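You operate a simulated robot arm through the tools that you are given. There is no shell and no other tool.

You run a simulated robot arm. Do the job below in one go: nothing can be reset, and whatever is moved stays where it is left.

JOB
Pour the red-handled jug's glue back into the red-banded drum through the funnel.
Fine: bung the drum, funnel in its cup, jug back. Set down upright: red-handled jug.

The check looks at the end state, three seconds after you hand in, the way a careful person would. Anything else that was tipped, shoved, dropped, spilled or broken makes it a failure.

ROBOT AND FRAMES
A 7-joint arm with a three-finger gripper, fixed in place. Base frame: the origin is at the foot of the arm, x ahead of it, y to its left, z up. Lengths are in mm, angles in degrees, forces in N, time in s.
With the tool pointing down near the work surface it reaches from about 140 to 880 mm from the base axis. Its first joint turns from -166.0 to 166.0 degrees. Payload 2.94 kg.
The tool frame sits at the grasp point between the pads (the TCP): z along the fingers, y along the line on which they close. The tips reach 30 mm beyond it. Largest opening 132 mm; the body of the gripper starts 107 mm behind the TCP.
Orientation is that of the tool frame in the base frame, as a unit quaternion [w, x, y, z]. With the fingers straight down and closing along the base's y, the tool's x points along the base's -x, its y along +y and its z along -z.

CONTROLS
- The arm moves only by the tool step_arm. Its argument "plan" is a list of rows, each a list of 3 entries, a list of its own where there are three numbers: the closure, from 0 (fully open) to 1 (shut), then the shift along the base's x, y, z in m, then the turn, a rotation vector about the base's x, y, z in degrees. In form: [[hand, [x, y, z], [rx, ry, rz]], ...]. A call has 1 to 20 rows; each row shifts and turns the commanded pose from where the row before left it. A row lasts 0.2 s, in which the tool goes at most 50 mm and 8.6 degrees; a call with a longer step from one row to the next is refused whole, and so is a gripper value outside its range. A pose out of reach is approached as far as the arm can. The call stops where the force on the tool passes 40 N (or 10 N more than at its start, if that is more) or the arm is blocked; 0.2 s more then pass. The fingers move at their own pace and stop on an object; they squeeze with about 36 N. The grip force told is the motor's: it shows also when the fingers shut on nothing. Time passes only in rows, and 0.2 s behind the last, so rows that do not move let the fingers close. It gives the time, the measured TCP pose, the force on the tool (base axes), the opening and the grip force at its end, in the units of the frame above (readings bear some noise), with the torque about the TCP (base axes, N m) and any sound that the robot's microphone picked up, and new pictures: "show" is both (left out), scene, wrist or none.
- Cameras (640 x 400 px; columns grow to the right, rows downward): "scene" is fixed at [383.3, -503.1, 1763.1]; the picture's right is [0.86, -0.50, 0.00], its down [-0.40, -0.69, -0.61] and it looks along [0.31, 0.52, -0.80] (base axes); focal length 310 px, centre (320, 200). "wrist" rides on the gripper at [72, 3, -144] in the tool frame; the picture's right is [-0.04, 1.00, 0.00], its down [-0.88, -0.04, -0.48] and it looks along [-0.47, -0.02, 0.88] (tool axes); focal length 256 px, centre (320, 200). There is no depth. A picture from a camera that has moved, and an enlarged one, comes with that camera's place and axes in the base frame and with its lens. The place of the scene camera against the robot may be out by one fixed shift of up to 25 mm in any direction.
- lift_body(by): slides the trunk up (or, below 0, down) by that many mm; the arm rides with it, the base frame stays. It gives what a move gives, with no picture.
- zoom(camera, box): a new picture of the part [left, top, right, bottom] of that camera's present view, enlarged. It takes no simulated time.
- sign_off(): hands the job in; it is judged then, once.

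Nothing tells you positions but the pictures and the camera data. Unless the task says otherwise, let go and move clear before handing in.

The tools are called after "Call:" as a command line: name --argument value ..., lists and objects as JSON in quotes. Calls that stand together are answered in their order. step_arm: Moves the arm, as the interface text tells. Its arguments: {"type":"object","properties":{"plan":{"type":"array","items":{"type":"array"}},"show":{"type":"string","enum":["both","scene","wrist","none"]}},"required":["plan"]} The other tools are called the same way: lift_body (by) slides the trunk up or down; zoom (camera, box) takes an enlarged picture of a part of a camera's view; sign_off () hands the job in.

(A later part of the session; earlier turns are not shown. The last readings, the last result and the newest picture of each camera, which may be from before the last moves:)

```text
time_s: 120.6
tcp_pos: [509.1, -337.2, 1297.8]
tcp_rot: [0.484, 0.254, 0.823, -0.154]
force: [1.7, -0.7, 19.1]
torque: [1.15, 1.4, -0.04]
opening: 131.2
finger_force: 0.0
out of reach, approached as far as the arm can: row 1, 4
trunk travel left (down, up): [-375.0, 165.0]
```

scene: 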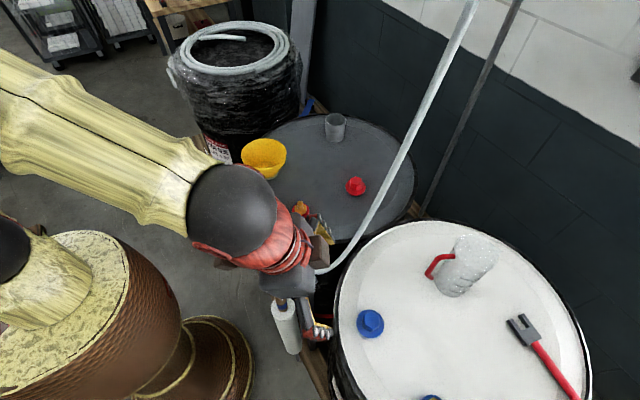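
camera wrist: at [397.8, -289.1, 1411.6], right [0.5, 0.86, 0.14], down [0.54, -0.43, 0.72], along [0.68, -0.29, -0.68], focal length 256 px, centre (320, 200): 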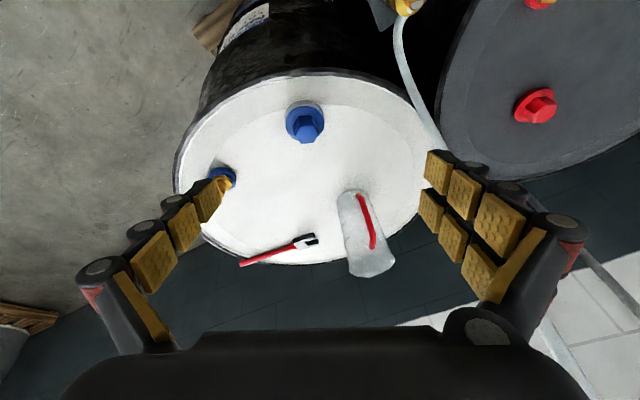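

There's an unexpected 19 N force, so I'm stopping to look before going on.

Call:
step_arm --plan '[[0, [0, 0, 0], [0, 0, 0]]]'

Call:
zoom --camera "scene" --box '[150, 160, 400, 400]'

```text
time_s: 121.0
tcp_pos: [505.1, -335.4, 1293.6]
tcp_rot: [0.483, 0.254, 0.824, -0.155]
force: [0.2, 0.5, 1.1]
torque: [0.01, -0.01, 0.01]
opening: 131.8
finger_force: 0.0
trunk travel left (down, up): [-375.0, 165.0]
camera wrist: at [375.6, -239.8, 1302.9], right [0.58, 0.81, 0.03], down [-0.01, -0.03, 1.0], along [0.81, -0.58, -0.01], focal length 256 px, centre (320, 200)
```

scene: 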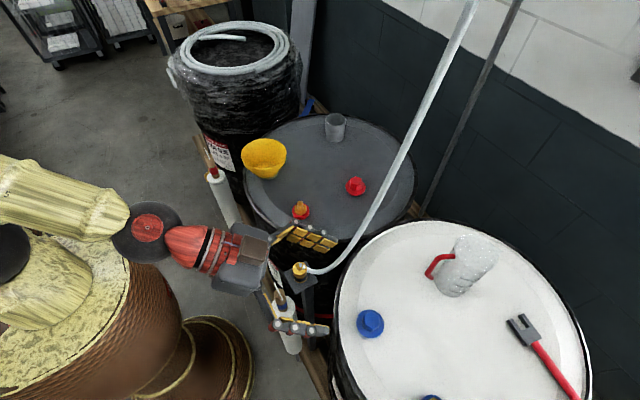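
wrist: 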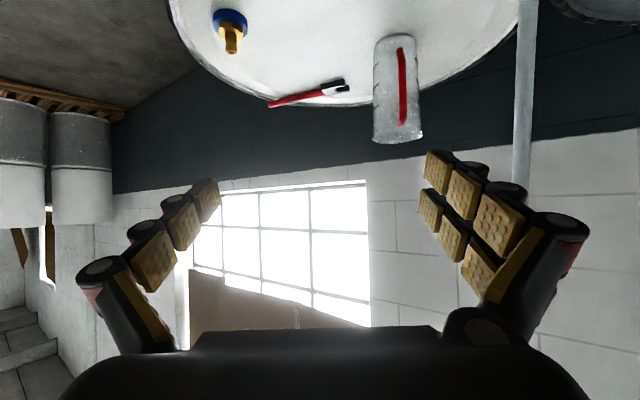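

```text
1.67 times, centred on (275, 280) of scene
camera zoom: at [383.3, -503.1, 1763.1], right [0.86, -0.5, 0.0], down [-0.4, -0.69, -0.61], along [0.31, 0.52, -0.8], focal length 516 px, centre (395, 67)
```

zoom: 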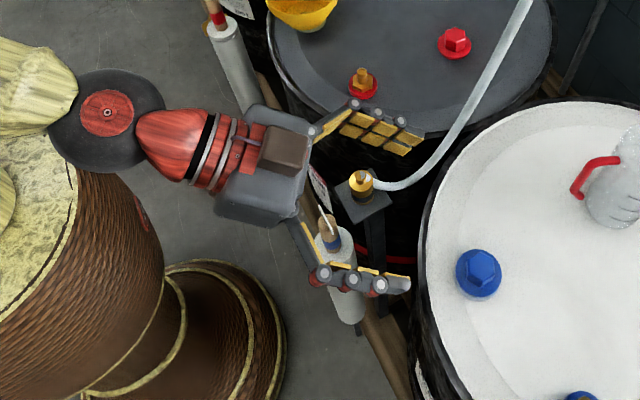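

That force was only inertia from a quick wrist motion; it now reads zero and nothing is in contact. I'll align exactly with the arm plane and pitch down.

Call:
step_arm --plan '[[0, [0, 0, 0], [0, 0, 1.3]], [0, [0, 0, 0], [0, 0, 0]], [0, [0, 0, 0], [4.15, 6.25, 0]], [0, [0, 0, 0], [4.15, 6.25, 0]], [0, [0, 0, 0], [4.15, 6.25, 0]], [0, [0, 0, 0], [4.15, 6.25, 0]], [0, [0, 0, 0], [4.15, 6.25, 0]], [0, [0, 0, 0], [4.15, 6.25, 0]], [0, [0, 0, 0], [4.15, 6.25, 0]], [0, [0, 0, 0], [4.15, 6.25, 0]], [0, [0, 0, 0], [0, 0, 0]]]' --show "scene"

```text
time_s: 123.4
tcp_pos: [505.9, -321.9, 1249.6]
tcp_rot: [0.246, 0.268, 0.93, -0.046]
force: [0.5, 0.6, 0.6]
torque: [0.03, 0.01, 0.0]
opening: 131.8
finger_force: 0.1
out of reach, approached as far as the arm can: row 5, 6, 7, 8, 9, 10
trunk travel left (down, up): [-375.0, 165.0]
```

scene: 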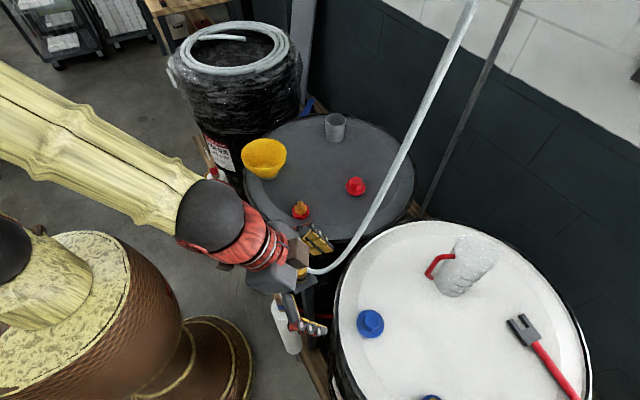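

Still the wrong branch. I'll pitch back up, re-align to the measured arm plane, and retry with larger steps and an inward radial motion like the time it worked.

Call:
step_arm --plan '[[0, [0.005, -0.003, 0.01], [-4.6, -6.6, -1.5]], [0, [0.005, -0.003, 0.01], [-4.6, -6.6, -1.5]], [0, [0.005, -0.003, 0.01], [-4.6, -6.6, -1.5]], [0, [0.01, -0.006, 0], [-4.6, -6.6, -1.5]], [0, [0.01, -0.006, 0], [-4.6, -6.6, -1.5]], [0, [0.01, -0.006, 0], [0, 0, 0]], [0, [0, 0, 0], [0, 0, 0]]]' --show "none"

```text
time_s: 125.0
tcp_pos: [536.4, -340.6, 1280.6]
tcp_rot: [0.472, 0.277, 0.825, -0.138]
force: [-1.1, 0.9, 0.7]
torque: [0.02, 0.02, 0.0]
opening: 132.0
finger_force: 0.1
out of reach, approached as far as the arm can: row 4, 5
trunk travel left (down, up): [-375.0, 165.0]
```

Call:
step_arm --plan '[[0, [0, 0, 0], [0, 0, 2.45]], [0, [0, 0, 0], [0, 0, 0]], [0, [0, 0, 0], [0, 0, 0]]]' --show "none"

```text
time_s: 125.8
tcp_pos: [536.9, -340.6, 1278.6]
tcp_rot: [0.474, 0.259, 0.832, -0.128]
force: [-0.3, -0.2, -0.5]
torque: [0.01, -0.02, -0.01]
opening: 131.9
finger_force: 0.2
trunk travel left (down, up): [-375.0, 165.0]
```

Call:
step_arm --plan '[[0, [-0.0068, 0.0043, 0], [4.55, 7.18, 0]], [0, [-0.0068, 0.0043, 0], [4.55, 7.18, 0]], [0, [-0.0068, 0.0043, 0], [4.55, 7.18, 0]], [0, [-0.0068, 0.0043, 0], [4.55, 7.18, 0]], [0, [-0.0068, 0.0043, 0], [4.55, 7.18, 0]], [0, [-0.0068, 0.0043, 0], [4.55, 7.18, 0]], [0, [0, 0, 0], [0, 0, 0]]]' --show "none"

```text
time_s: 127.4
tcp_pos: [496.8, -330.8, 1270.4]
tcp_rot: [0.181, 0.3, 0.933, -0.084]
force: [0.0, 0.1, -0.5]
torque: [-0.01, -0.04, 0.0]
opening: 132.2
finger_force: 0.0
out of reach, approached as far as the arm can: row 2, 3, 4
trunk travel left (down, up): [-375.0, 165.0]
```

Call:
step_arm --plan '[[0, [0, 0, 0], [4.15, 6.25, 0]], [0, [0, 0, 0.01], [4.15, 6.25, 0]], [0, [0, 0, 0.01], [4.15, 6.25, 0]], [0, [0, 0, 0], [0, 0, 0]]]'

```text
time_s: 128.4
tcp_pos: [496.9, -330.8, 1289.4]
tcp_rot: [-0.006, 0.299, 0.954, -0.031]
force: [0.8, 0.1, 0.1]
torque: [-0.01, -0.02, 0.0]
opening: 132.0
finger_force: 0.0
trunk travel left (down, up): [-375.0, 165.0]
camera wrist: at [444.7, -278.2, 1433.6], right [0.6, 0.79, -0.06], down [0.71, -0.51, 0.48], along [0.35, -0.34, -0.87], focal length 256 px, centre (320, 200)
```

scene: 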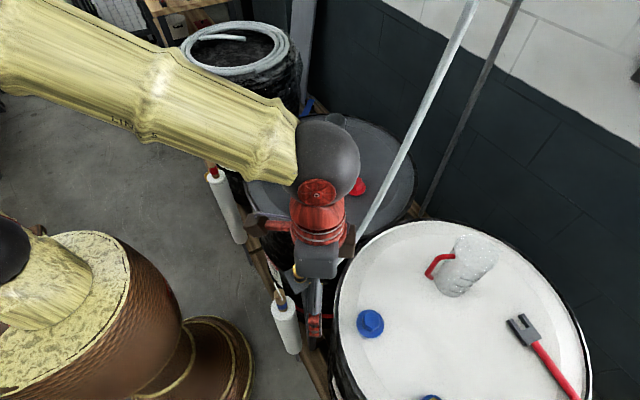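
wrist: 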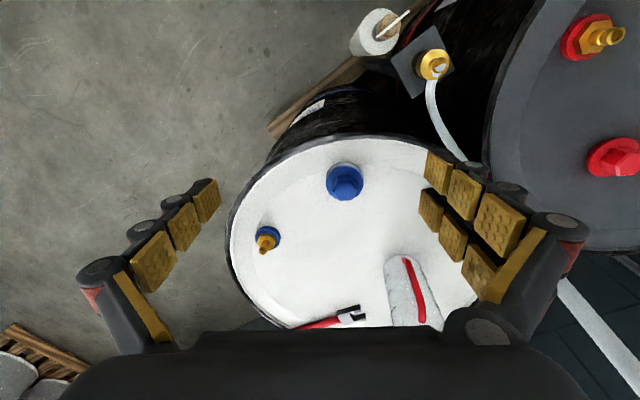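

The wrist is on the good branch and tool-down again. I'll cross back to the funnel at x ≈ 440, rotating to the pinch orientation on the way.

Call:
step_arm --plan '[[0.3, [-0.028, 0, 0.02], [0, 0, 0]], [0.5, [-0.028, 0.02, 0.02], [0, 0, 0]], [0.7, [0, 0.04, 0], [0, 0, 0]], [0.7, [0, 0.04, 0], [0, 0, 0]], [0.7, [0, 0.04, 0], [0, 0, 0]], [0.7, [0, 0.04, 0], [0, 0, 0]], [0.7, [0, 0.04, 0], [0, 0, 0]], [0.7, [0, 0.04, 0], [1.84, -2.54, -4.94]], [0.7, [0, 0.04, 0], [1.84, -2.54, -4.94]], [0.7, [0, 0.04, 0], [1.84, -2.54, -4.94]], [0.7, [0.01, 0.04, 0], [1.84, -2.54, -4.94]], [0.7, [0.01, 0.04, -0.01], [1.84, -2.54, -4.94]], [0.7, [0.01, 0.04, -0.01], [1.84, -2.54, -4.94]], [0.7, [0.01, 0.03, -0.01], [1.84, -2.54, -4.94]], [0.7, [0.01, 0.003, -0.01], [1.84, -2.54, -4.94]], [0.7, [0, 0, 0], [0, 0, 0]]]'

Call:
zoom --camera "wrist" --box '[220, 30, 520, 270]'

Call:
zoom --camera "scene" --box '[200, 80, 340, 200]'

```text
time_s: 131.8
tcp_pos: [489.7, 161.7, 1288.5]
tcp_rot: [0.112, 0.599, 0.779, 0.145]
force: [0.1, 0.1, 0.1]
torque: [0.0, -0.02, 0.0]
opening: 39.6
finger_force: 0.1
trunk travel left (down, up): [-375.0, 165.0]
camera wrist: at [425.6, 221.1, 1425.0], right [0.91, 0.2, 0.36], down [0.03, -0.9, 0.43], along [0.41, -0.38, -0.83], focal length 256 px, centre (320, 200)
```

scene: 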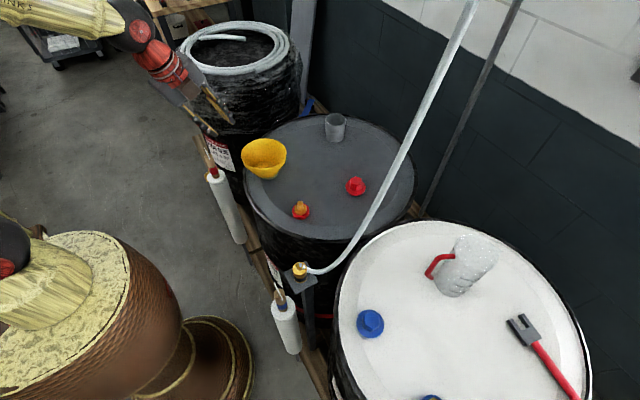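
wrist: 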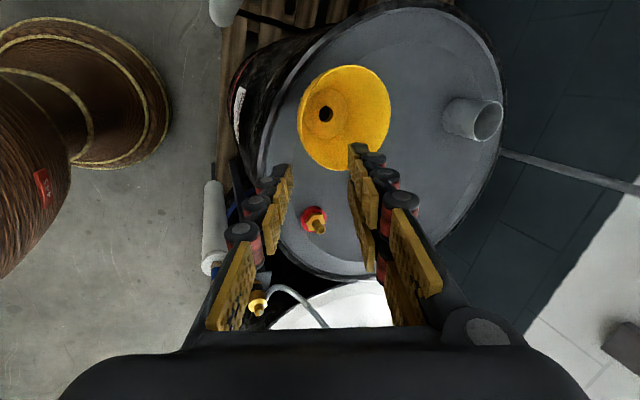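

```text
1.67 times, centred on (370, 150) of wrist
camera zoom: at [425.6, 221.1, 1425.0], right [0.91, 0.2, 0.36], down [0.03, -0.9, 0.43], along [0.41, -0.38, -0.83], focal length 427 px, centre (237, 283)
```

zoom: 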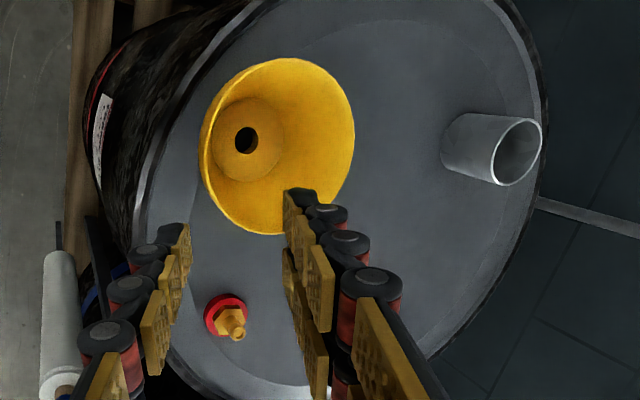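

```text
3.33 times, centred on (270, 140) of scene
camera zoom: at [383.3, -503.1, 1763.1], right [0.86, -0.5, 0.0], down [-0.4, -0.69, -0.61], along [0.31, 0.52, -0.8], focal length 1032 px, centre (487, 400)
```

zoom: 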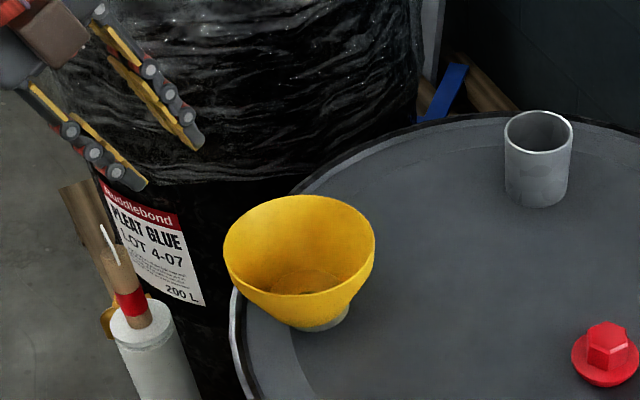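

The orientation is matched and the funnel is undisturbed. I'll descend along the tool axis to just above the rim and check centring.

Call:
step_arm --plan '[[0.7, [0.002, 0, -0.03], [0, 0, 0]], [0.7, [0.001, -0.001, -0.021], [0, 0, 0]], [0.7, [0.0139, 0.0034, -0.0373], [0, 0, 0]], [0.7, [0.0139, 0.0034, -0.0373], [0, 0, 0]], [0.7, [0.008, 0.002, -0.0215], [0, 0, 0]], [0.7, [0, 0, 0], [0, 0, 0]]]' --show "wrist"

Call:
zoom --camera "wrist" --box '[220, 30, 520, 270]'

Call:
zoom --camera "scene" --box '[215, 90, 315, 190]'

```text
time_s: 133.2
tcp_pos: [530.1, 168.1, 1141.4]
tcp_rot: [0.111, 0.599, 0.779, 0.146]
force: [0.3, -0.3, 0.0]
torque: [0.03, 0.0, 0.0]
opening: 39.4
finger_force: 0.0
trunk travel left (down, up): [-375.0, 165.0]
camera wrist: at [466.1, 227.9, 1278.2], right [0.91, 0.2, 0.36], down [0.03, -0.9, 0.43], along [0.41, -0.38, -0.83], focal length 256 px, centre (320, 200)
```

wrist: 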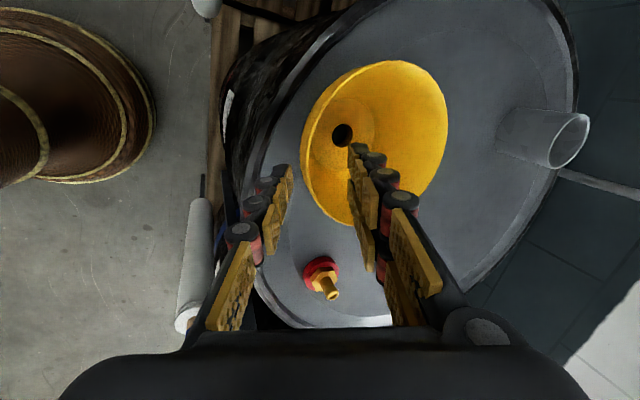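

```text
1.67 times, centred on (370, 150) of wrist
camera zoom: at [466.1, 227.9, 1278.2], right [0.91, 0.2, 0.36], down [0.03, -0.9, 0.43], along [0.41, -0.38, -0.83], focal length 427 px, centre (237, 283)
```

zoom: 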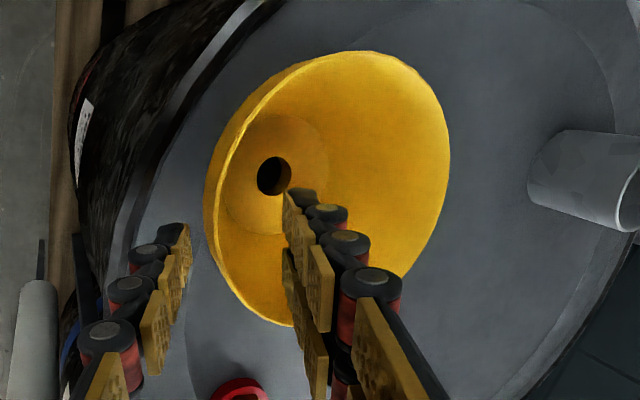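

```text
4.00 times, centred on (265, 140) of scene
camera zoom: at [383.3, -503.1, 1763.1], right [0.86, -0.5, 0.0], down [-0.4, -0.69, -0.61], along [0.31, 0.52, -0.8], focal length 1238 px, centre (540, 440)
```

zoom: 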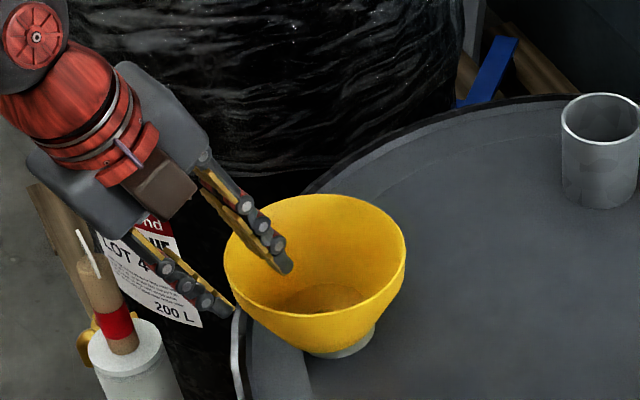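

The wall is about 10 mm toward the outer finger, so I'll shift that much and go in to the pinch depth.

Call:
step_arm --plan '[[0.7, [-0.0095, -0.0021, 0], [0, 0, 0]], [0.7, [0.0075, 0.002, -0.02], [0, 0, 0]], [0.7, [0.0075, 0.002, -0.02], [0, 0, 0]], [0.7, [0.006, 0.0015, -0.016], [0, 0, 0]], [0.7, [0, 0, 0], [0, 0, 0]]]' --show "none"

Call:
zoom --camera "wrist" --box '[220, 30, 520, 270]'

Call:
zoom --camera "scene" --box '[215, 90, 315, 190]'

```text
time_s: 134.4
tcp_pos: [541.5, 172.9, 1084.2]
tcp_rot: [0.111, 0.599, 0.779, 0.145]
force: [-0.4, -0.7, -0.5]
torque: [0.0, 0.01, -0.01]
opening: 39.5
finger_force: 0.0
trunk travel left (down, up): [-375.0, 165.0]
```

```text
1.67 times, centred on (370, 150) of wrist
camera zoom: at [477.3, 231.8, 1221.4], right [0.91, 0.2, 0.36], down [0.03, -0.9, 0.43], along [0.41, -0.38, -0.83], focal length 427 px, centre (237, 283)
```

zoom: 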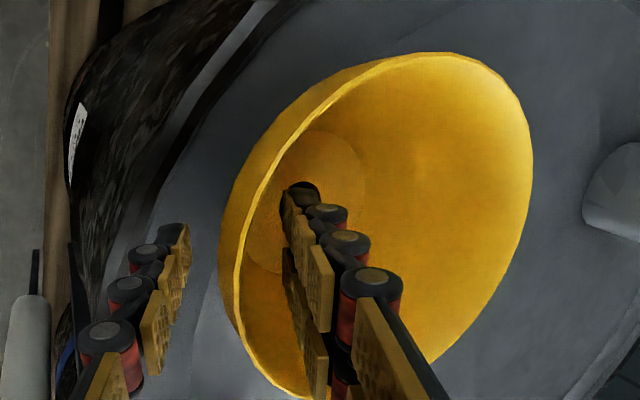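

```text
4.00 times, centred on (265, 140) of scene
camera zoom: at [383.3, -503.1, 1763.1], right [0.86, -0.5, 0.0], down [-0.4, -0.69, -0.61], along [0.31, 0.52, -0.8], focal length 1238 px, centre (540, 440)
```

zoom: 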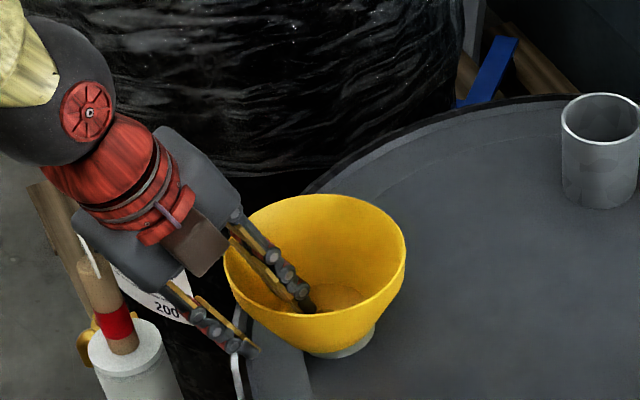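

Well centred. I'll close.

Call:
step_arm --plan '[[0.85, [0, 0, 0], [0, 0, 0]], [0.95, [0, 0, 0], [0, 0, 0]], [1.0, [0, 0, 0], [0, 0, 0]], [1.0, [0, 0, 0], [0, 0, 0]], [1.0, [0, 0, 0], [0, 0, 0]]]' --show "none"

Call:
zoom --camera "scene" --box '[215, 90, 315, 190]'

```text
time_s: 135.6
tcp_pos: [541.6, 173.4, 1085.4]
tcp_rot: [0.111, 0.599, 0.779, 0.145]
force: [1.5, 0.8, 2.4]
torque: [0.06, -0.15, 0.04]
opening: 5.9
finger_force: 33.7
trunk travel left (down, up): [-375.0, 165.0]
```

```text
4.00 times, centred on (265, 140) of scene
camera zoom: at [383.3, -503.1, 1763.1], right [0.86, -0.5, 0.0], down [-0.4, -0.69, -0.61], along [0.31, 0.52, -0.8], focal length 1238 px, centre (540, 440)
```

zoom: 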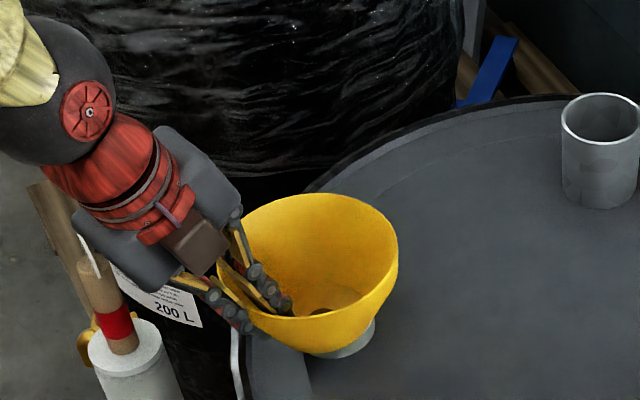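

Clean grip at 5.9 mm with low forces. I'll lift slowly.

Call:
step_arm --plan '[[1.0, [0, 0, 0.005], [0, 0, 0]], [1.0, [0, 0, 0.01], [0, 0, 0]], [1.0, [0, 0, 0.01], [0, 0, 0]], [1.0, [0, 0, 0], [0, 0, 0]]]' --show "none"

Call:
zoom --camera "scene" --box '[215, 90, 315, 190]'

```text
time_s: 136.6
tcp_pos: [540.0, 172.6, 1110.1]
tcp_rot: [0.111, 0.599, 0.78, 0.144]
force: [0.9, 0.5, -0.6]
torque: [-0.02, 0.03, 0.05]
opening: 6.0
finger_force: 33.6
trunk travel left (down, up): [-375.0, 165.0]
```

```text
4.00 times, centred on (265, 140) of scene
camera zoom: at [383.3, -503.1, 1763.1], right [0.86, -0.5, 0.0], down [-0.4, -0.69, -0.61], along [0.31, 0.52, -0.8], focal length 1238 px, centre (540, 440)
```

zoom: 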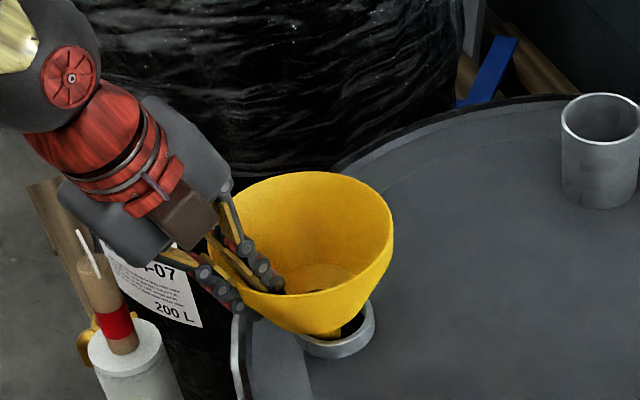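

Call:
step_arm --plan '[[1.0, [0, 0, 0.015], [0, 0, 0]], [1.0, [0, 0, 0.02], [0, 0, 0]], [1.0, [0, 0, 0.025], [0, 0, 0]], [1.0, [0, 0, 0.025], [0, 0, 0]], [1.0, [0, 0, 0], [0, 0, 0]], [1.0, [0, 0, 0], [0, 0, 0]], [1.0, [0, 0, 0], [0, 0, 0]], [1.0, [0, 0, 0], [0, 0, 0]], [1.0, [0, 0, 0], [0, 0, 0]]]'

Call:
zoom --camera "scene" --box '[215, 90, 315, 190]'

Call:
zoom --camera "wrist" --box '[220, 30, 520, 270]'

```text
time_s: 138.6
tcp_pos: [540.2, 172.3, 1195.5]
tcp_rot: [0.112, 0.599, 0.78, 0.145]
force: [0.0, -0.2, -0.3]
torque: [-0.01, 0.06, -0.02]
opening: 5.8
finger_force: 33.6
trunk travel left (down, up): [-375.0, 165.0]
camera wrist: at [475.2, 231.5, 1332.3], right [0.91, 0.2, 0.36], down [0.03, -0.9, 0.43], along [0.41, -0.38, -0.83], focal length 256 px, centre (320, 200)
```

scene: 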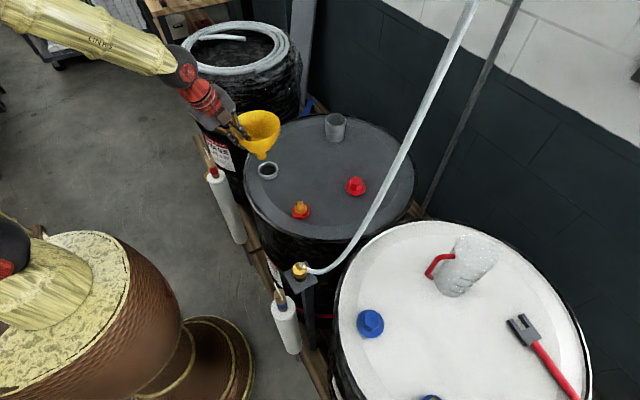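
wrist: 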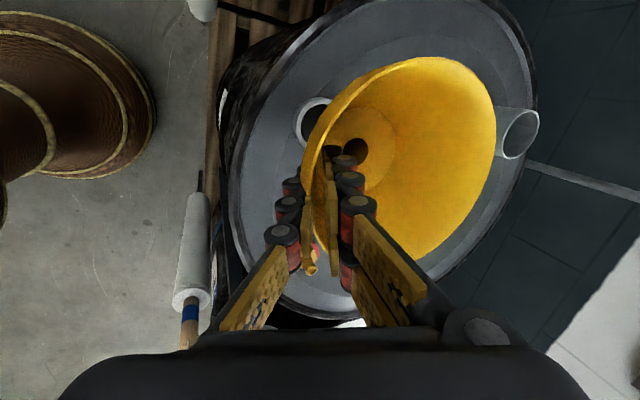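

```text
4.00 times, centred on (265, 140) of scene
camera zoom: at [383.3, -503.1, 1763.1], right [0.86, -0.5, 0.0], down [-0.4, -0.69, -0.61], along [0.31, 0.52, -0.8], focal length 1238 px, centre (540, 440)
```

zoom: 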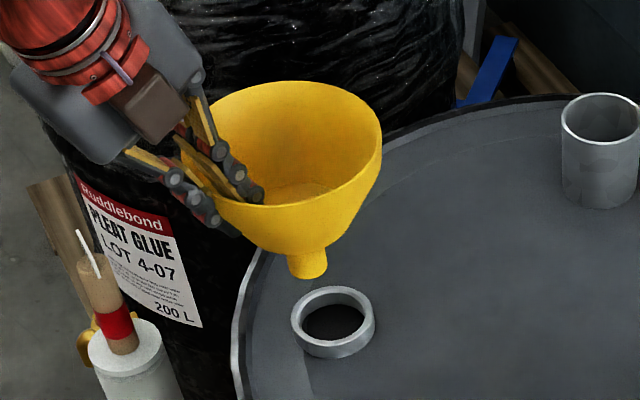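

```text
1.67 times, centred on (370, 150) of wrist
camera zoom: at [475.2, 231.5, 1332.3], right [0.91, 0.2, 0.36], down [0.03, -0.9, 0.43], along [0.41, -0.38, -0.83], focal length 427 px, centre (237, 283)
```

zoom: 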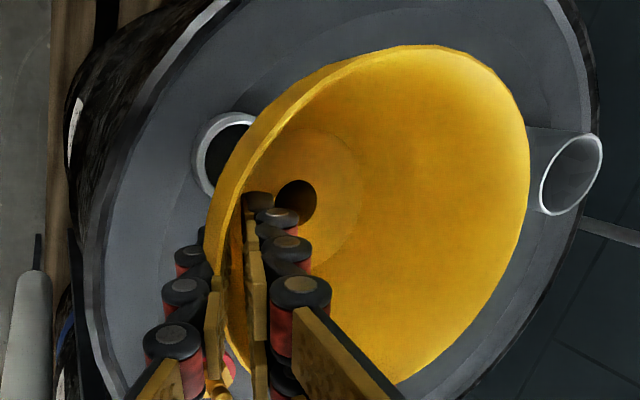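

The funnel is clean, with no drip. The cup's centre triangulates to about (882, 234) with its top near z = 1090. I'll straighten the funnel 3.5°, raise and carry it over the cup.

Call:
step_arm --plan '[[1.0, [0, 0, 0.03], [0.91, -3.38, 0]], [1.0, [0, 0, 0.035], [0, 0, 0]], [1.0, [0.02, 0.003, 0.03], [0, 0, 0]], [1.0, [0.04, 0.0065, 0], [0, 0, 0]], [1.0, [0.04, 0.0065, 0], [0, 0, 0]], [1.0, [0.04, 0.0065, 0], [0, 0, 0]], [1.0, [0.04, 0.0065, 0], [0, 0, 0]], [1.0, [0.04, 0.0065, 0], [0, 0, 0]], [1.0, [0.04, 0.0065, 0], [0, 0, 0]], [1.0, [0.025, 0.003, 0], [0, 0, 0]], [1.0, [0, 0, 0], [0, 0, 0]]]'

Call:
zoom --camera "scene" --box '[280, 30, 400, 150]'

Call:
zoom --camera "wrist" --box '[220, 30, 520, 270]'

```text
time_s: 141.0
tcp_pos: [825.4, 217.9, 1292.6]
tcp_rot: [0.13, 0.596, 0.775, 0.169]
force: [0.2, 0.5, -1.4]
torque: [0.01, 0.04, -0.01]
opening: 6.0
finger_force: 33.4
trunk travel left (down, up): [-375.0, 165.0]
camera wrist: at [752.8, 274.8, 1425.4], right [0.89, 0.19, 0.42], down [0.0, -0.91, 0.42], along [0.46, -0.37, -0.81], focal length 256 px, centre (320, 200)
```

scene: 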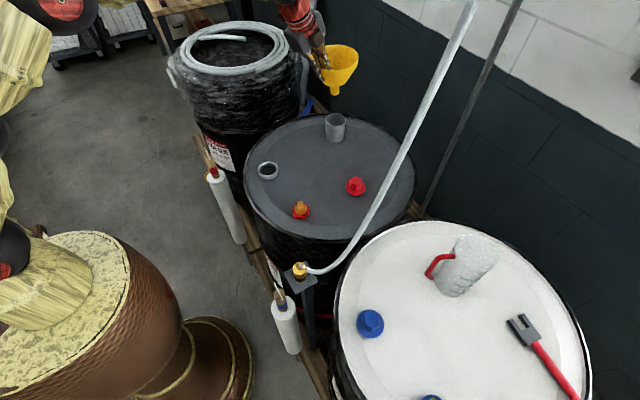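
wrist: 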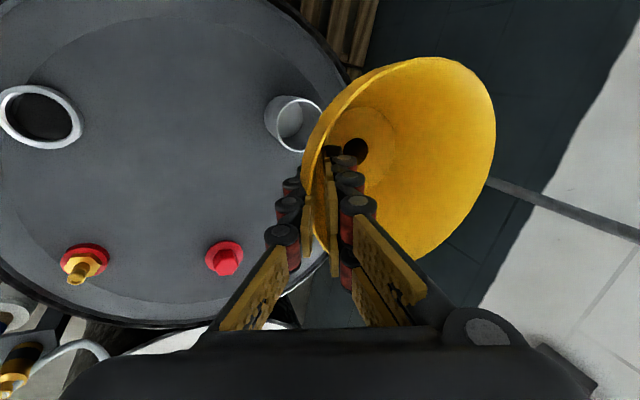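

```text
3.33 times, centred on (340, 90) of scene
camera zoom: at [383.3, -503.1, 1763.1], right [0.86, -0.5, 0.0], down [-0.4, -0.69, -0.61], along [0.31, 0.52, -0.8], focal length 1032 px, centre (253, 567)
```

zoom: 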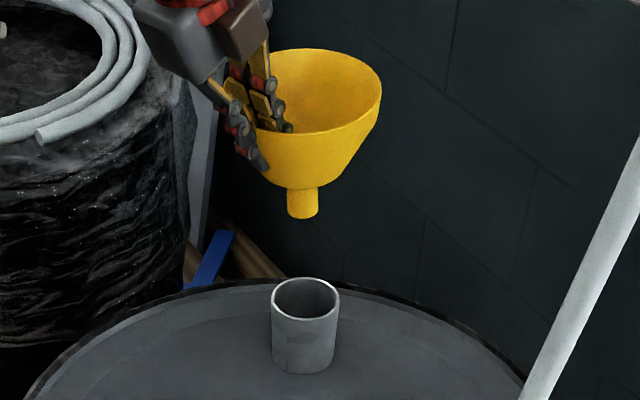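

```text
1.67 times, centred on (370, 150) of wrist
camera zoom: at [752.8, 274.8, 1425.4], right [0.89, 0.19, 0.42], down [0.0, -0.91, 0.42], along [0.46, -0.37, -0.81], focal length 427 px, centre (237, 283)
```

zoom: 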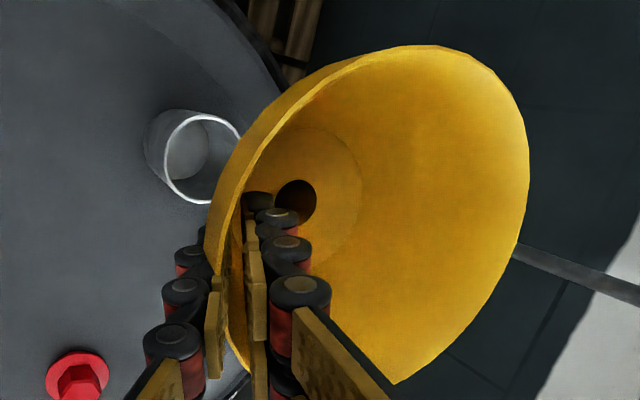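

I need a small correction of about (+4, −5) mm. I'll apply it and lower to just above the cup, then check.

Call:
step_arm --plan '[[1.0, [0.004, -0.005, 0], [0, 0, 0]], [1.0, [0, 0, -0.03], [0, 0, 0]], [1.0, [0, 0, -0.03], [0, 0, 0]], [1.0, [0, 0, -0.01], [0, 0, 0]], [1.0, [0, 0, 0], [0, 0, 0]]]' --show "none"

Call:
zoom --camera "scene" --box '[290, 50, 390, 150]'

Call:
zoom --camera "wrist" --box '[220, 30, 520, 270]'

```text
time_s: 142.2
tcp_pos: [829.6, 212.9, 1220.4]
tcp_rot: [0.129, 0.595, 0.775, 0.167]
force: [-0.3, -0.1, -0.4]
torque: [-0.01, 0.05, -0.02]
opening: 5.6
finger_force: 33.4
trunk travel left (down, up): [-375.0, 165.0]
```

```text
4.00 times, centred on (340, 100) of scene
camera zoom: at [383.3, -503.1, 1763.1], right [0.86, -0.5, 0.0], down [-0.4, -0.69, -0.61], along [0.31, 0.52, -0.8], focal length 1238 px, centre (240, 600)
```

zoom: 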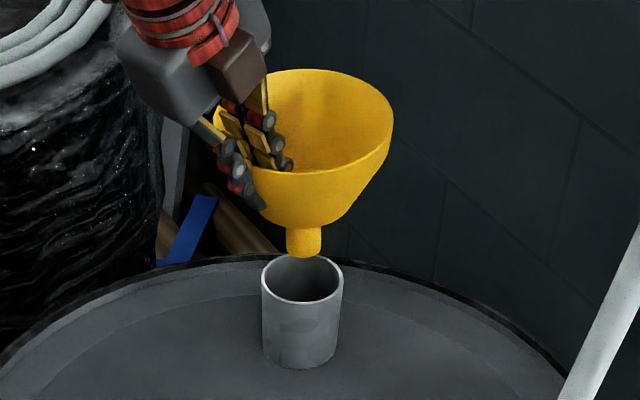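

```text
1.67 times, centred on (370, 150) of wrist
camera zoom: at [757.5, 269.8, 1354.1], right [0.89, 0.19, 0.41], down [0.0, -0.91, 0.42], along [0.46, -0.37, -0.81], focal length 427 px, centre (237, 283)
```

zoom: 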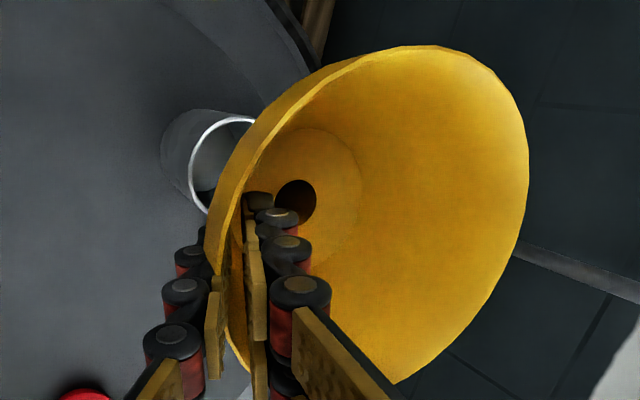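

The spout is over the cup opening within a few mm. I'll descend in stages.

Call:
step_arm --plan '[[1.0, [-0.001, -0.002, -0.012], [0, 0, 0]], [1.0, [0, 0, -0.012], [0, 0, 0]], [1.0, [0, 0, -0.012], [0, 0, 0]], [1.0, [0, 0, 0], [0, 0, 0]]]' --show "none"

Call:
zoom --camera "scene" --box '[290, 50, 390, 150]'

```text
time_s: 143.2
tcp_pos: [829.2, 210.9, 1184.5]
tcp_rot: [0.129, 0.595, 0.775, 0.169]
force: [0.5, -0.3, -1.1]
torque: [-0.02, 0.05, 0.0]
opening: 6.2
finger_force: 33.9
trunk travel left (down, up): [-375.0, 165.0]
```

```text
4.00 times, centred on (340, 100) of scene
camera zoom: at [383.3, -503.1, 1763.1], right [0.86, -0.5, 0.0], down [-0.4, -0.69, -0.61], along [0.31, 0.52, -0.8], focal length 1238 px, centre (240, 600)
```

zoom: 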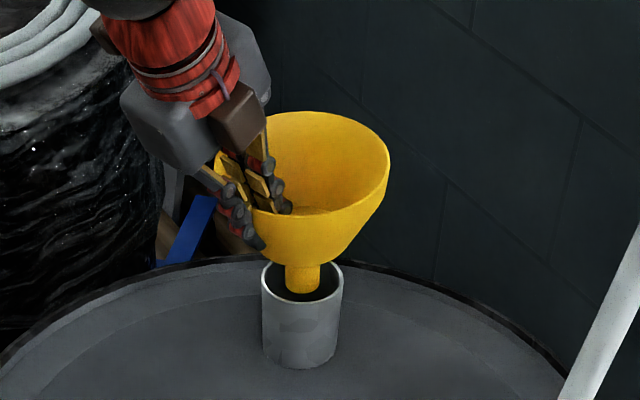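

The spout is entering the cup cleanly. I'll continue down.

Call:
step_arm --plan '[[1.0, [0, 0, -0.012], [0, 0, 0]], [1.0, [0, 0, -0.01], [0, 0, 0]], [1.0, [0, 0, -0.006], [0, 0, 0]], [1.0, [0, 0, 0], [0, 0, 0]]]' --show "none"

Call:
zoom --camera "scene" --box '[290, 50, 390, 150]'

```text
time_s: 144.2
tcp_pos: [830.6, 211.3, 1156.6]
tcp_rot: [0.129, 0.595, 0.775, 0.168]
force: [-0.2, -0.2, -1.2]
torque: [-0.03, 0.07, -0.01]
opening: 6.1
finger_force: 33.7
trunk travel left (down, up): [-375.0, 165.0]
```

```text
4.00 times, centred on (340, 100) of scene
camera zoom: at [383.3, -503.1, 1763.1], right [0.86, -0.5, 0.0], down [-0.4, -0.69, -0.61], along [0.31, 0.52, -0.8], focal length 1238 px, centre (240, 600)
```

zoom: 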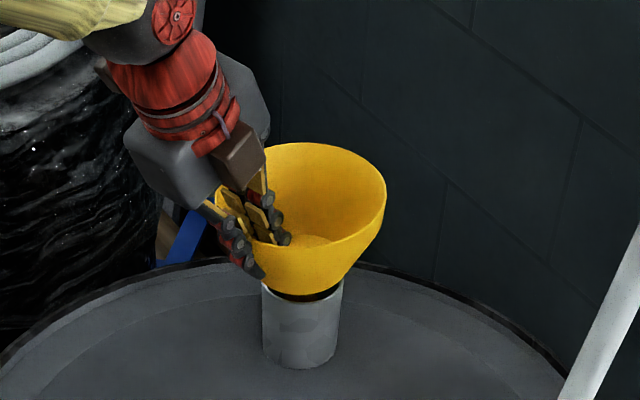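

Call:
step_arm --plan '[[1.0, [0, 0, -0.004], [0, 0, 0]], [1.0, [0, 0, -0.003], [0, 0, 0]], [1.0, [0, 0, 0], [0, 0, 0]]]' --show "none"

```text
time_s: 145.0
tcp_pos: [830.1, 211.1, 1151.0]
tcp_rot: [0.129, 0.596, 0.774, 0.168]
force: [-0.8, 0.3, -0.9]
torque: [-0.03, 0.04, 0.01]
opening: 5.7
finger_force: 33.4
trunk travel left (down, up): [-375.0, 165.0]
```

Call:
step_arm --plan '[[1.0, [0, 0, -0.003], [0, 0, 0]], [1.0, [0, 0, -0.002], [0, 0, 0]], [1.0, [0, 0, 0], [0, 0, 0]]]' --show "none"

Call:
zoom --camera "scene" --box '[290, 50, 390, 150]'

```text
time_s: 145.8
tcp_pos: [829.2, 210.9, 1143.0]
tcp_rot: [0.129, 0.595, 0.775, 0.168]
force: [-0.2, -1.2, -0.4]
torque: [0.0, 0.04, -0.03]
opening: 5.8
finger_force: 33.5
trunk travel left (down, up): [-375.0, 165.0]
```

```text
4.00 times, centred on (340, 100) of scene
camera zoom: at [383.3, -503.1, 1763.1], right [0.86, -0.5, 0.0], down [-0.4, -0.69, -0.61], along [0.31, 0.52, -0.8], focal length 1238 px, centre (240, 600)
```

zoom: 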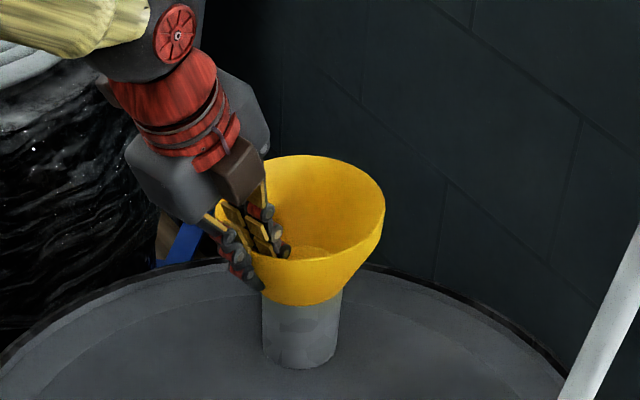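

Call:
step_arm --plan '[[1.0, [0, 0, -0.002], [0, 0, 0]], [1.0, [0, 0, -0.002], [0, 0, 0]], [1.0, [0, 0, 0], [0, 0, 0]]]' --show "none"

```text
time_s: 146.6
tcp_pos: [830.4, 211.0, 1141.7]
tcp_rot: [0.13, 0.595, 0.774, 0.169]
force: [0.2, -0.3, 7.3]
torque: [0.14, -0.17, 0.01]
opening: 6.2
finger_force: 33.7
trunk travel left (down, up): [-375.0, 165.0]
```

Seated with 7 N. I'll release and withdraw along the tool axis.

Call:
step_arm --plan '[[0.93, [0, 0, 0], [0, 0, 0]], [0.85, [0, 0, 0], [0, 0, 0]], [0.7, [0, 0, 0], [0, 0, 0]], [0.7, [0, 0, 0], [0, 0, 0]]]'

Call:
zoom --camera "scene" --box '[290, 50, 390, 150]'

Call:
zoom --camera "wrist" --box '[220, 30, 520, 270]'

```text
time_s: 147.6
tcp_pos: [829.8, 210.7, 1139.4]
tcp_rot: [0.128, 0.596, 0.775, 0.168]
force: [0.3, 0.1, 0.7]
torque: [-0.01, 0.0, 0.01]
opening: 39.7
finger_force: 0.1
trunk travel left (down, up): [-375.0, 165.0]
camera wrist: at [756.9, 267.8, 1273.5], right [0.89, 0.19, 0.41], down [0.0, -0.91, 0.42], along [0.46, -0.37, -0.81], focal length 256 px, centre (320, 200)
```

scene: 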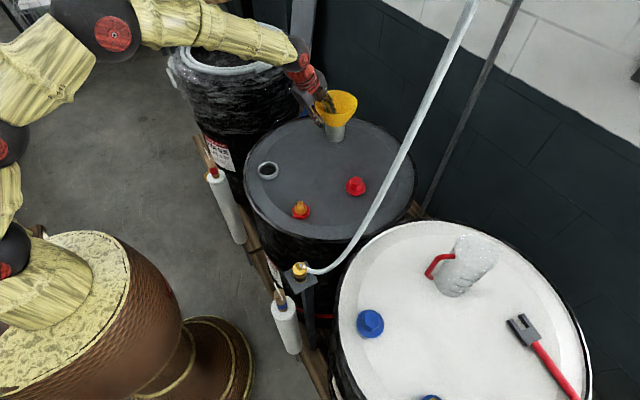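
wrist: 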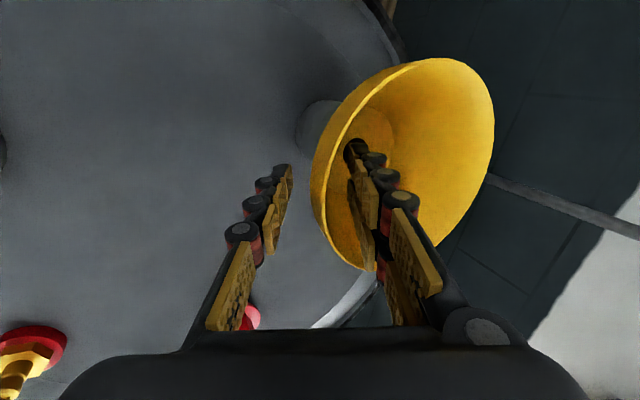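

```text
4.00 times, centred on (340, 100) of scene
camera zoom: at [383.3, -503.1, 1763.1], right [0.86, -0.5, 0.0], down [-0.4, -0.69, -0.61], along [0.31, 0.52, -0.8], focal length 1238 px, centre (240, 600)
```

zoom: 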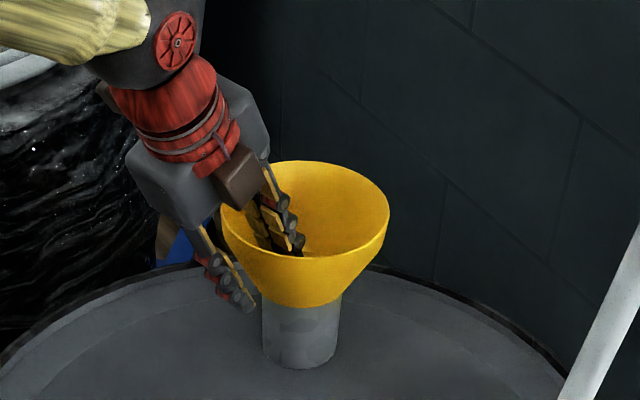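

```text
1.67 times, centred on (370, 150) of wrist
camera zoom: at [756.9, 267.8, 1273.5], right [0.89, 0.19, 0.41], down [0.0, -0.91, 0.42], along [0.46, -0.37, -0.81], focal length 427 px, centre (237, 283)
```

zoom: 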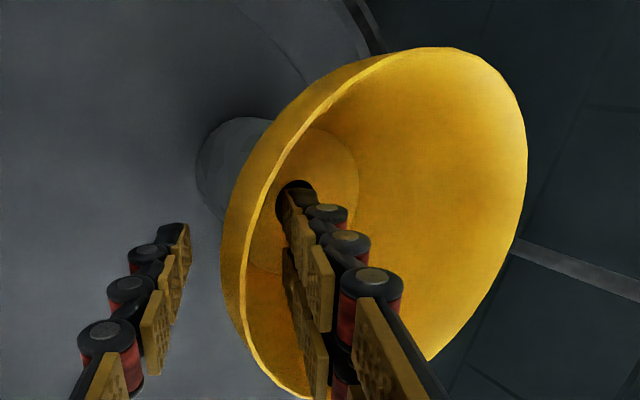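

The funnel is back in its cup. I'll withdraw and move over for a close look at the red bung.

Call:
step_arm --plan '[[0.7, [-0.0106, -0.0029, 0.0243], [0, 0, 0]], [0.7, [-0.0133, -0.0036, 0.0303], [0, 0, 0]], [0.7, [-0.016, -0.0043, 0.0364], [0, 0, 0]], [0.7, [-0.016, -0.0043, 0.0364], [0, 0, 0]], [0.5, [-0.01, -0.01, 0.03], [-1.6, 6.0, 0]], [0.5, [0, -0.03, 0.02], [-1.6, 6.0, 0]], [0.5, [0, -0.035, 0], [-1.6, 6.0, 0]], [0.5, [0, -0.035, 0], [-1.6, 6.0, 0]], [0.5, [0, -0.035, 0], [0, 0, 0]], [0.5, [0, -0.03, 0], [0, 0, 0]], [0.5, [0, 0, 0], [0, 0, 0]]]'

Call:
zoom --camera "scene" --box '[220, 70, 420, 220]'

```text
time_s: 150.0
tcp_pos: [762.5, 17.9, 1317.3]
tcp_rot: [-0.001, 0.609, 0.793, -0.001]
force: [0.0, 0.7, 0.1]
torque: [-0.01, -0.01, 0.0]
opening: 66.2
finger_force: 0.0
trunk travel left (down, up): [-375.0, 165.0]
camera wrist: at [748.4, 91.0, 1463.1], right [0.98, 0.22, -0.01], down [0.19, -0.86, 0.48], along [0.1, -0.47, -0.88], focal length 256 px, centre (320, 200)
```

scene: 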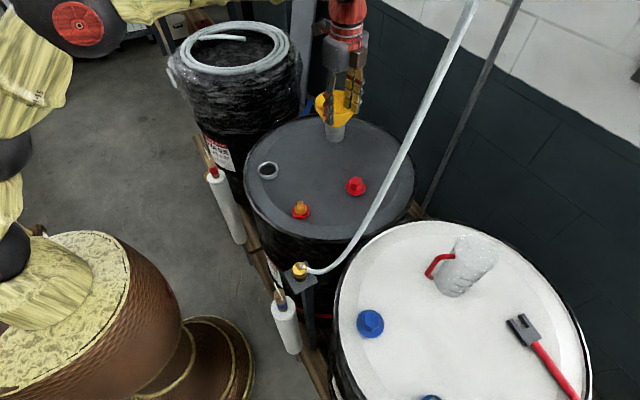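
wrist: 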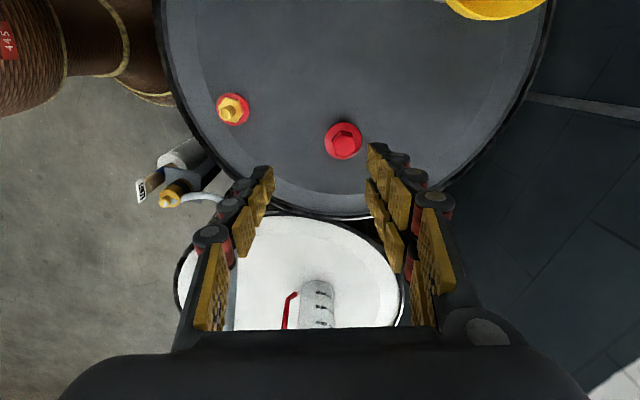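

```text
2.67 times, centred on (320, 145) of scene
camera zoom: at [383.3, -503.1, 1763.1], right [0.86, -0.5, 0.0], down [-0.4, -0.69, -0.61], along [0.31, 0.52, -0.8], focal length 825 px, centre (320, 347)
```

zoom: 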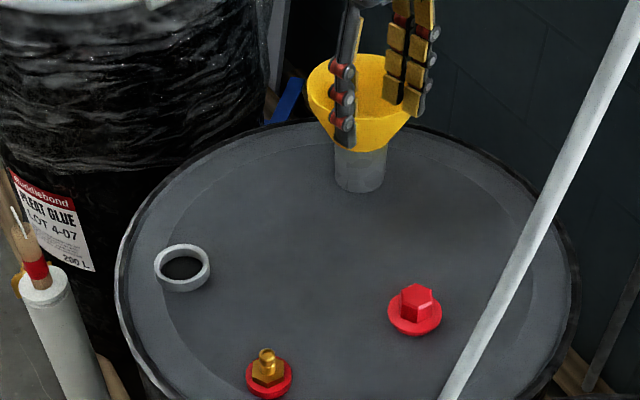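

Call:
zoom --camera "wrist" --box '[300, 100, 390, 180]'

Call:
zoom --camera "scene" --box '[330, 160, 390, 210]'

Call:
zoom --camera "scene" --box '[240, 150, 300, 200]'

```text
5.00 times, centred on (345, 140) of wrist
camera zoom: at [748.4, 91.0, 1463.1], right [0.98, 0.22, -0.01], down [0.19, -0.86, 0.48], along [0.1, -0.47, -0.88], focal length 1280 px, centre (195, 500)
```

zoom: 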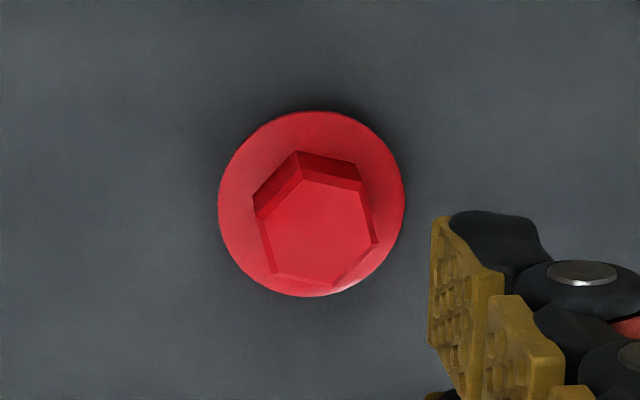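

```text
8.00 times, centred on (360, 185) of scene
camera zoom: at [383.3, -503.1, 1763.1], right [0.86, -0.5, 0.0], down [-0.4, -0.69, -0.61], along [0.31, 0.52, -0.8], focal length 2476 px, centre (0, 320)
```

zoom: 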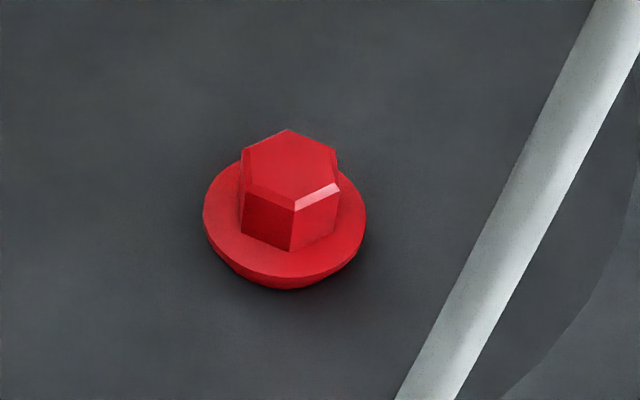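

```text
8.00 times, centred on (270, 175) of scene
camera zoom: at [383.3, -503.1, 1763.1], right [0.86, -0.5, 0.0], down [-0.4, -0.69, -0.61], along [0.31, 0.52, -0.8], focal length 2476 px, centre (720, 400)
```

zoom: 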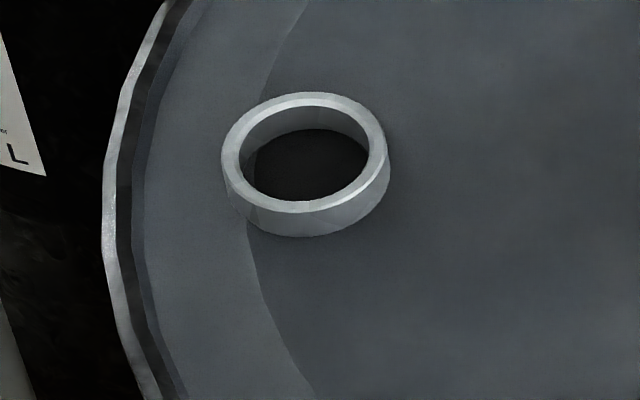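

The bung is at about (813, −21): flange top z ≈ 1021, hex top ≈ 1055, with a pair of hex flats normal to azimuth ~30°. I'll align the fingers to those flats and descend above it.

Call:
step_arm --plan '[[0.5, [0.02, -0.015, -0.02], [0, 0, 7.7]], [0.5, [0.02, -0.015, -0.03], [0, 0, 7.7]], [0.5, [0.011, -0.009, -0.04], [0, 0, 0]], [0.5, [0, 0, -0.04], [0, 0, 0]], [0.5, [0, 0, -0.04], [0, 0, 0]], [0.5, [0, 0, 0], [0, 0, 0]]]'

Call:
zoom --camera "wrist" --box '[240, 100, 400, 240]'

```text
time_s: 151.4
tcp_pos: [814.9, -19.2, 1147.1]
tcp_rot: [-0.002, 0.498, 0.867, -0.002]
force: [-0.5, -0.5, -0.8]
torque: [-0.02, -0.02, 0.0]
opening: 65.7
finger_force: 0.1
trunk travel left (down, up): [-375.0, 165.0]
camera wrist: at [782.1, 47.6, 1292.1], right [0.88, 0.47, 0.0], down [0.41, -0.78, 0.48], along [0.22, -0.42, -0.88], focal length 256 px, centre (320, 200)
```

scene: 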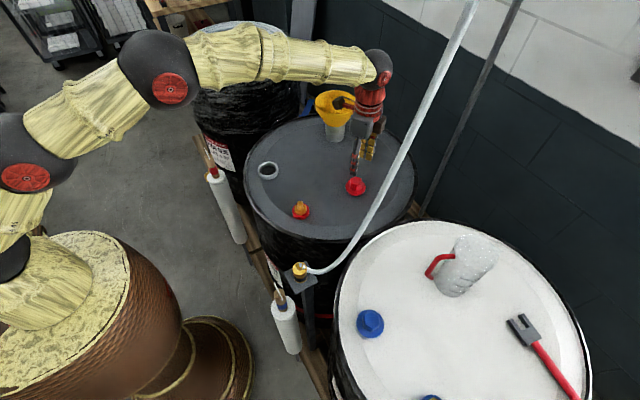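
wrist: 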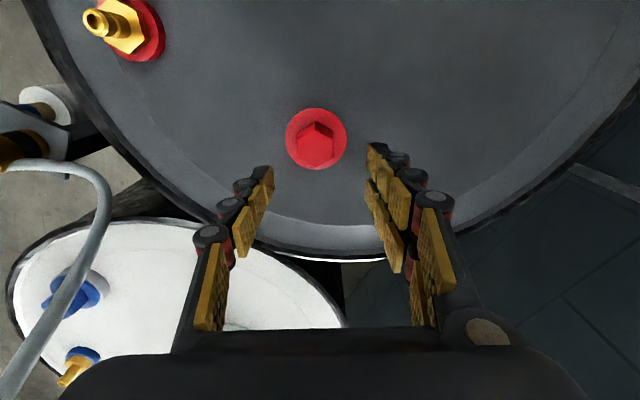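

```text
2.86 times, centred on (320, 170) of wrist
camera zoom: at [782.1, 47.6, 1292.1], right [0.88, 0.47, 0.0], down [0.41, -0.78, 0.48], along [0.22, -0.42, -0.88], focal length 731 px, centre (320, 286)
```

zoom: 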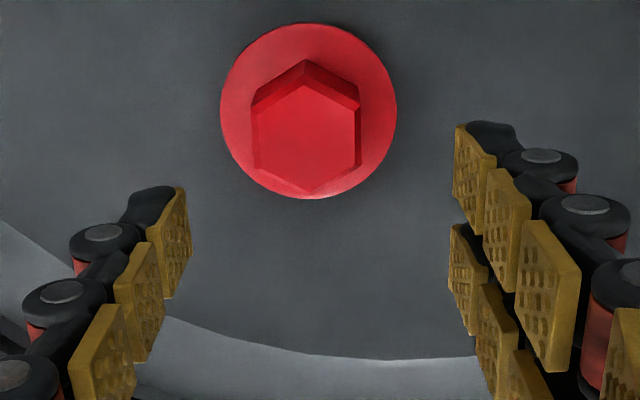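

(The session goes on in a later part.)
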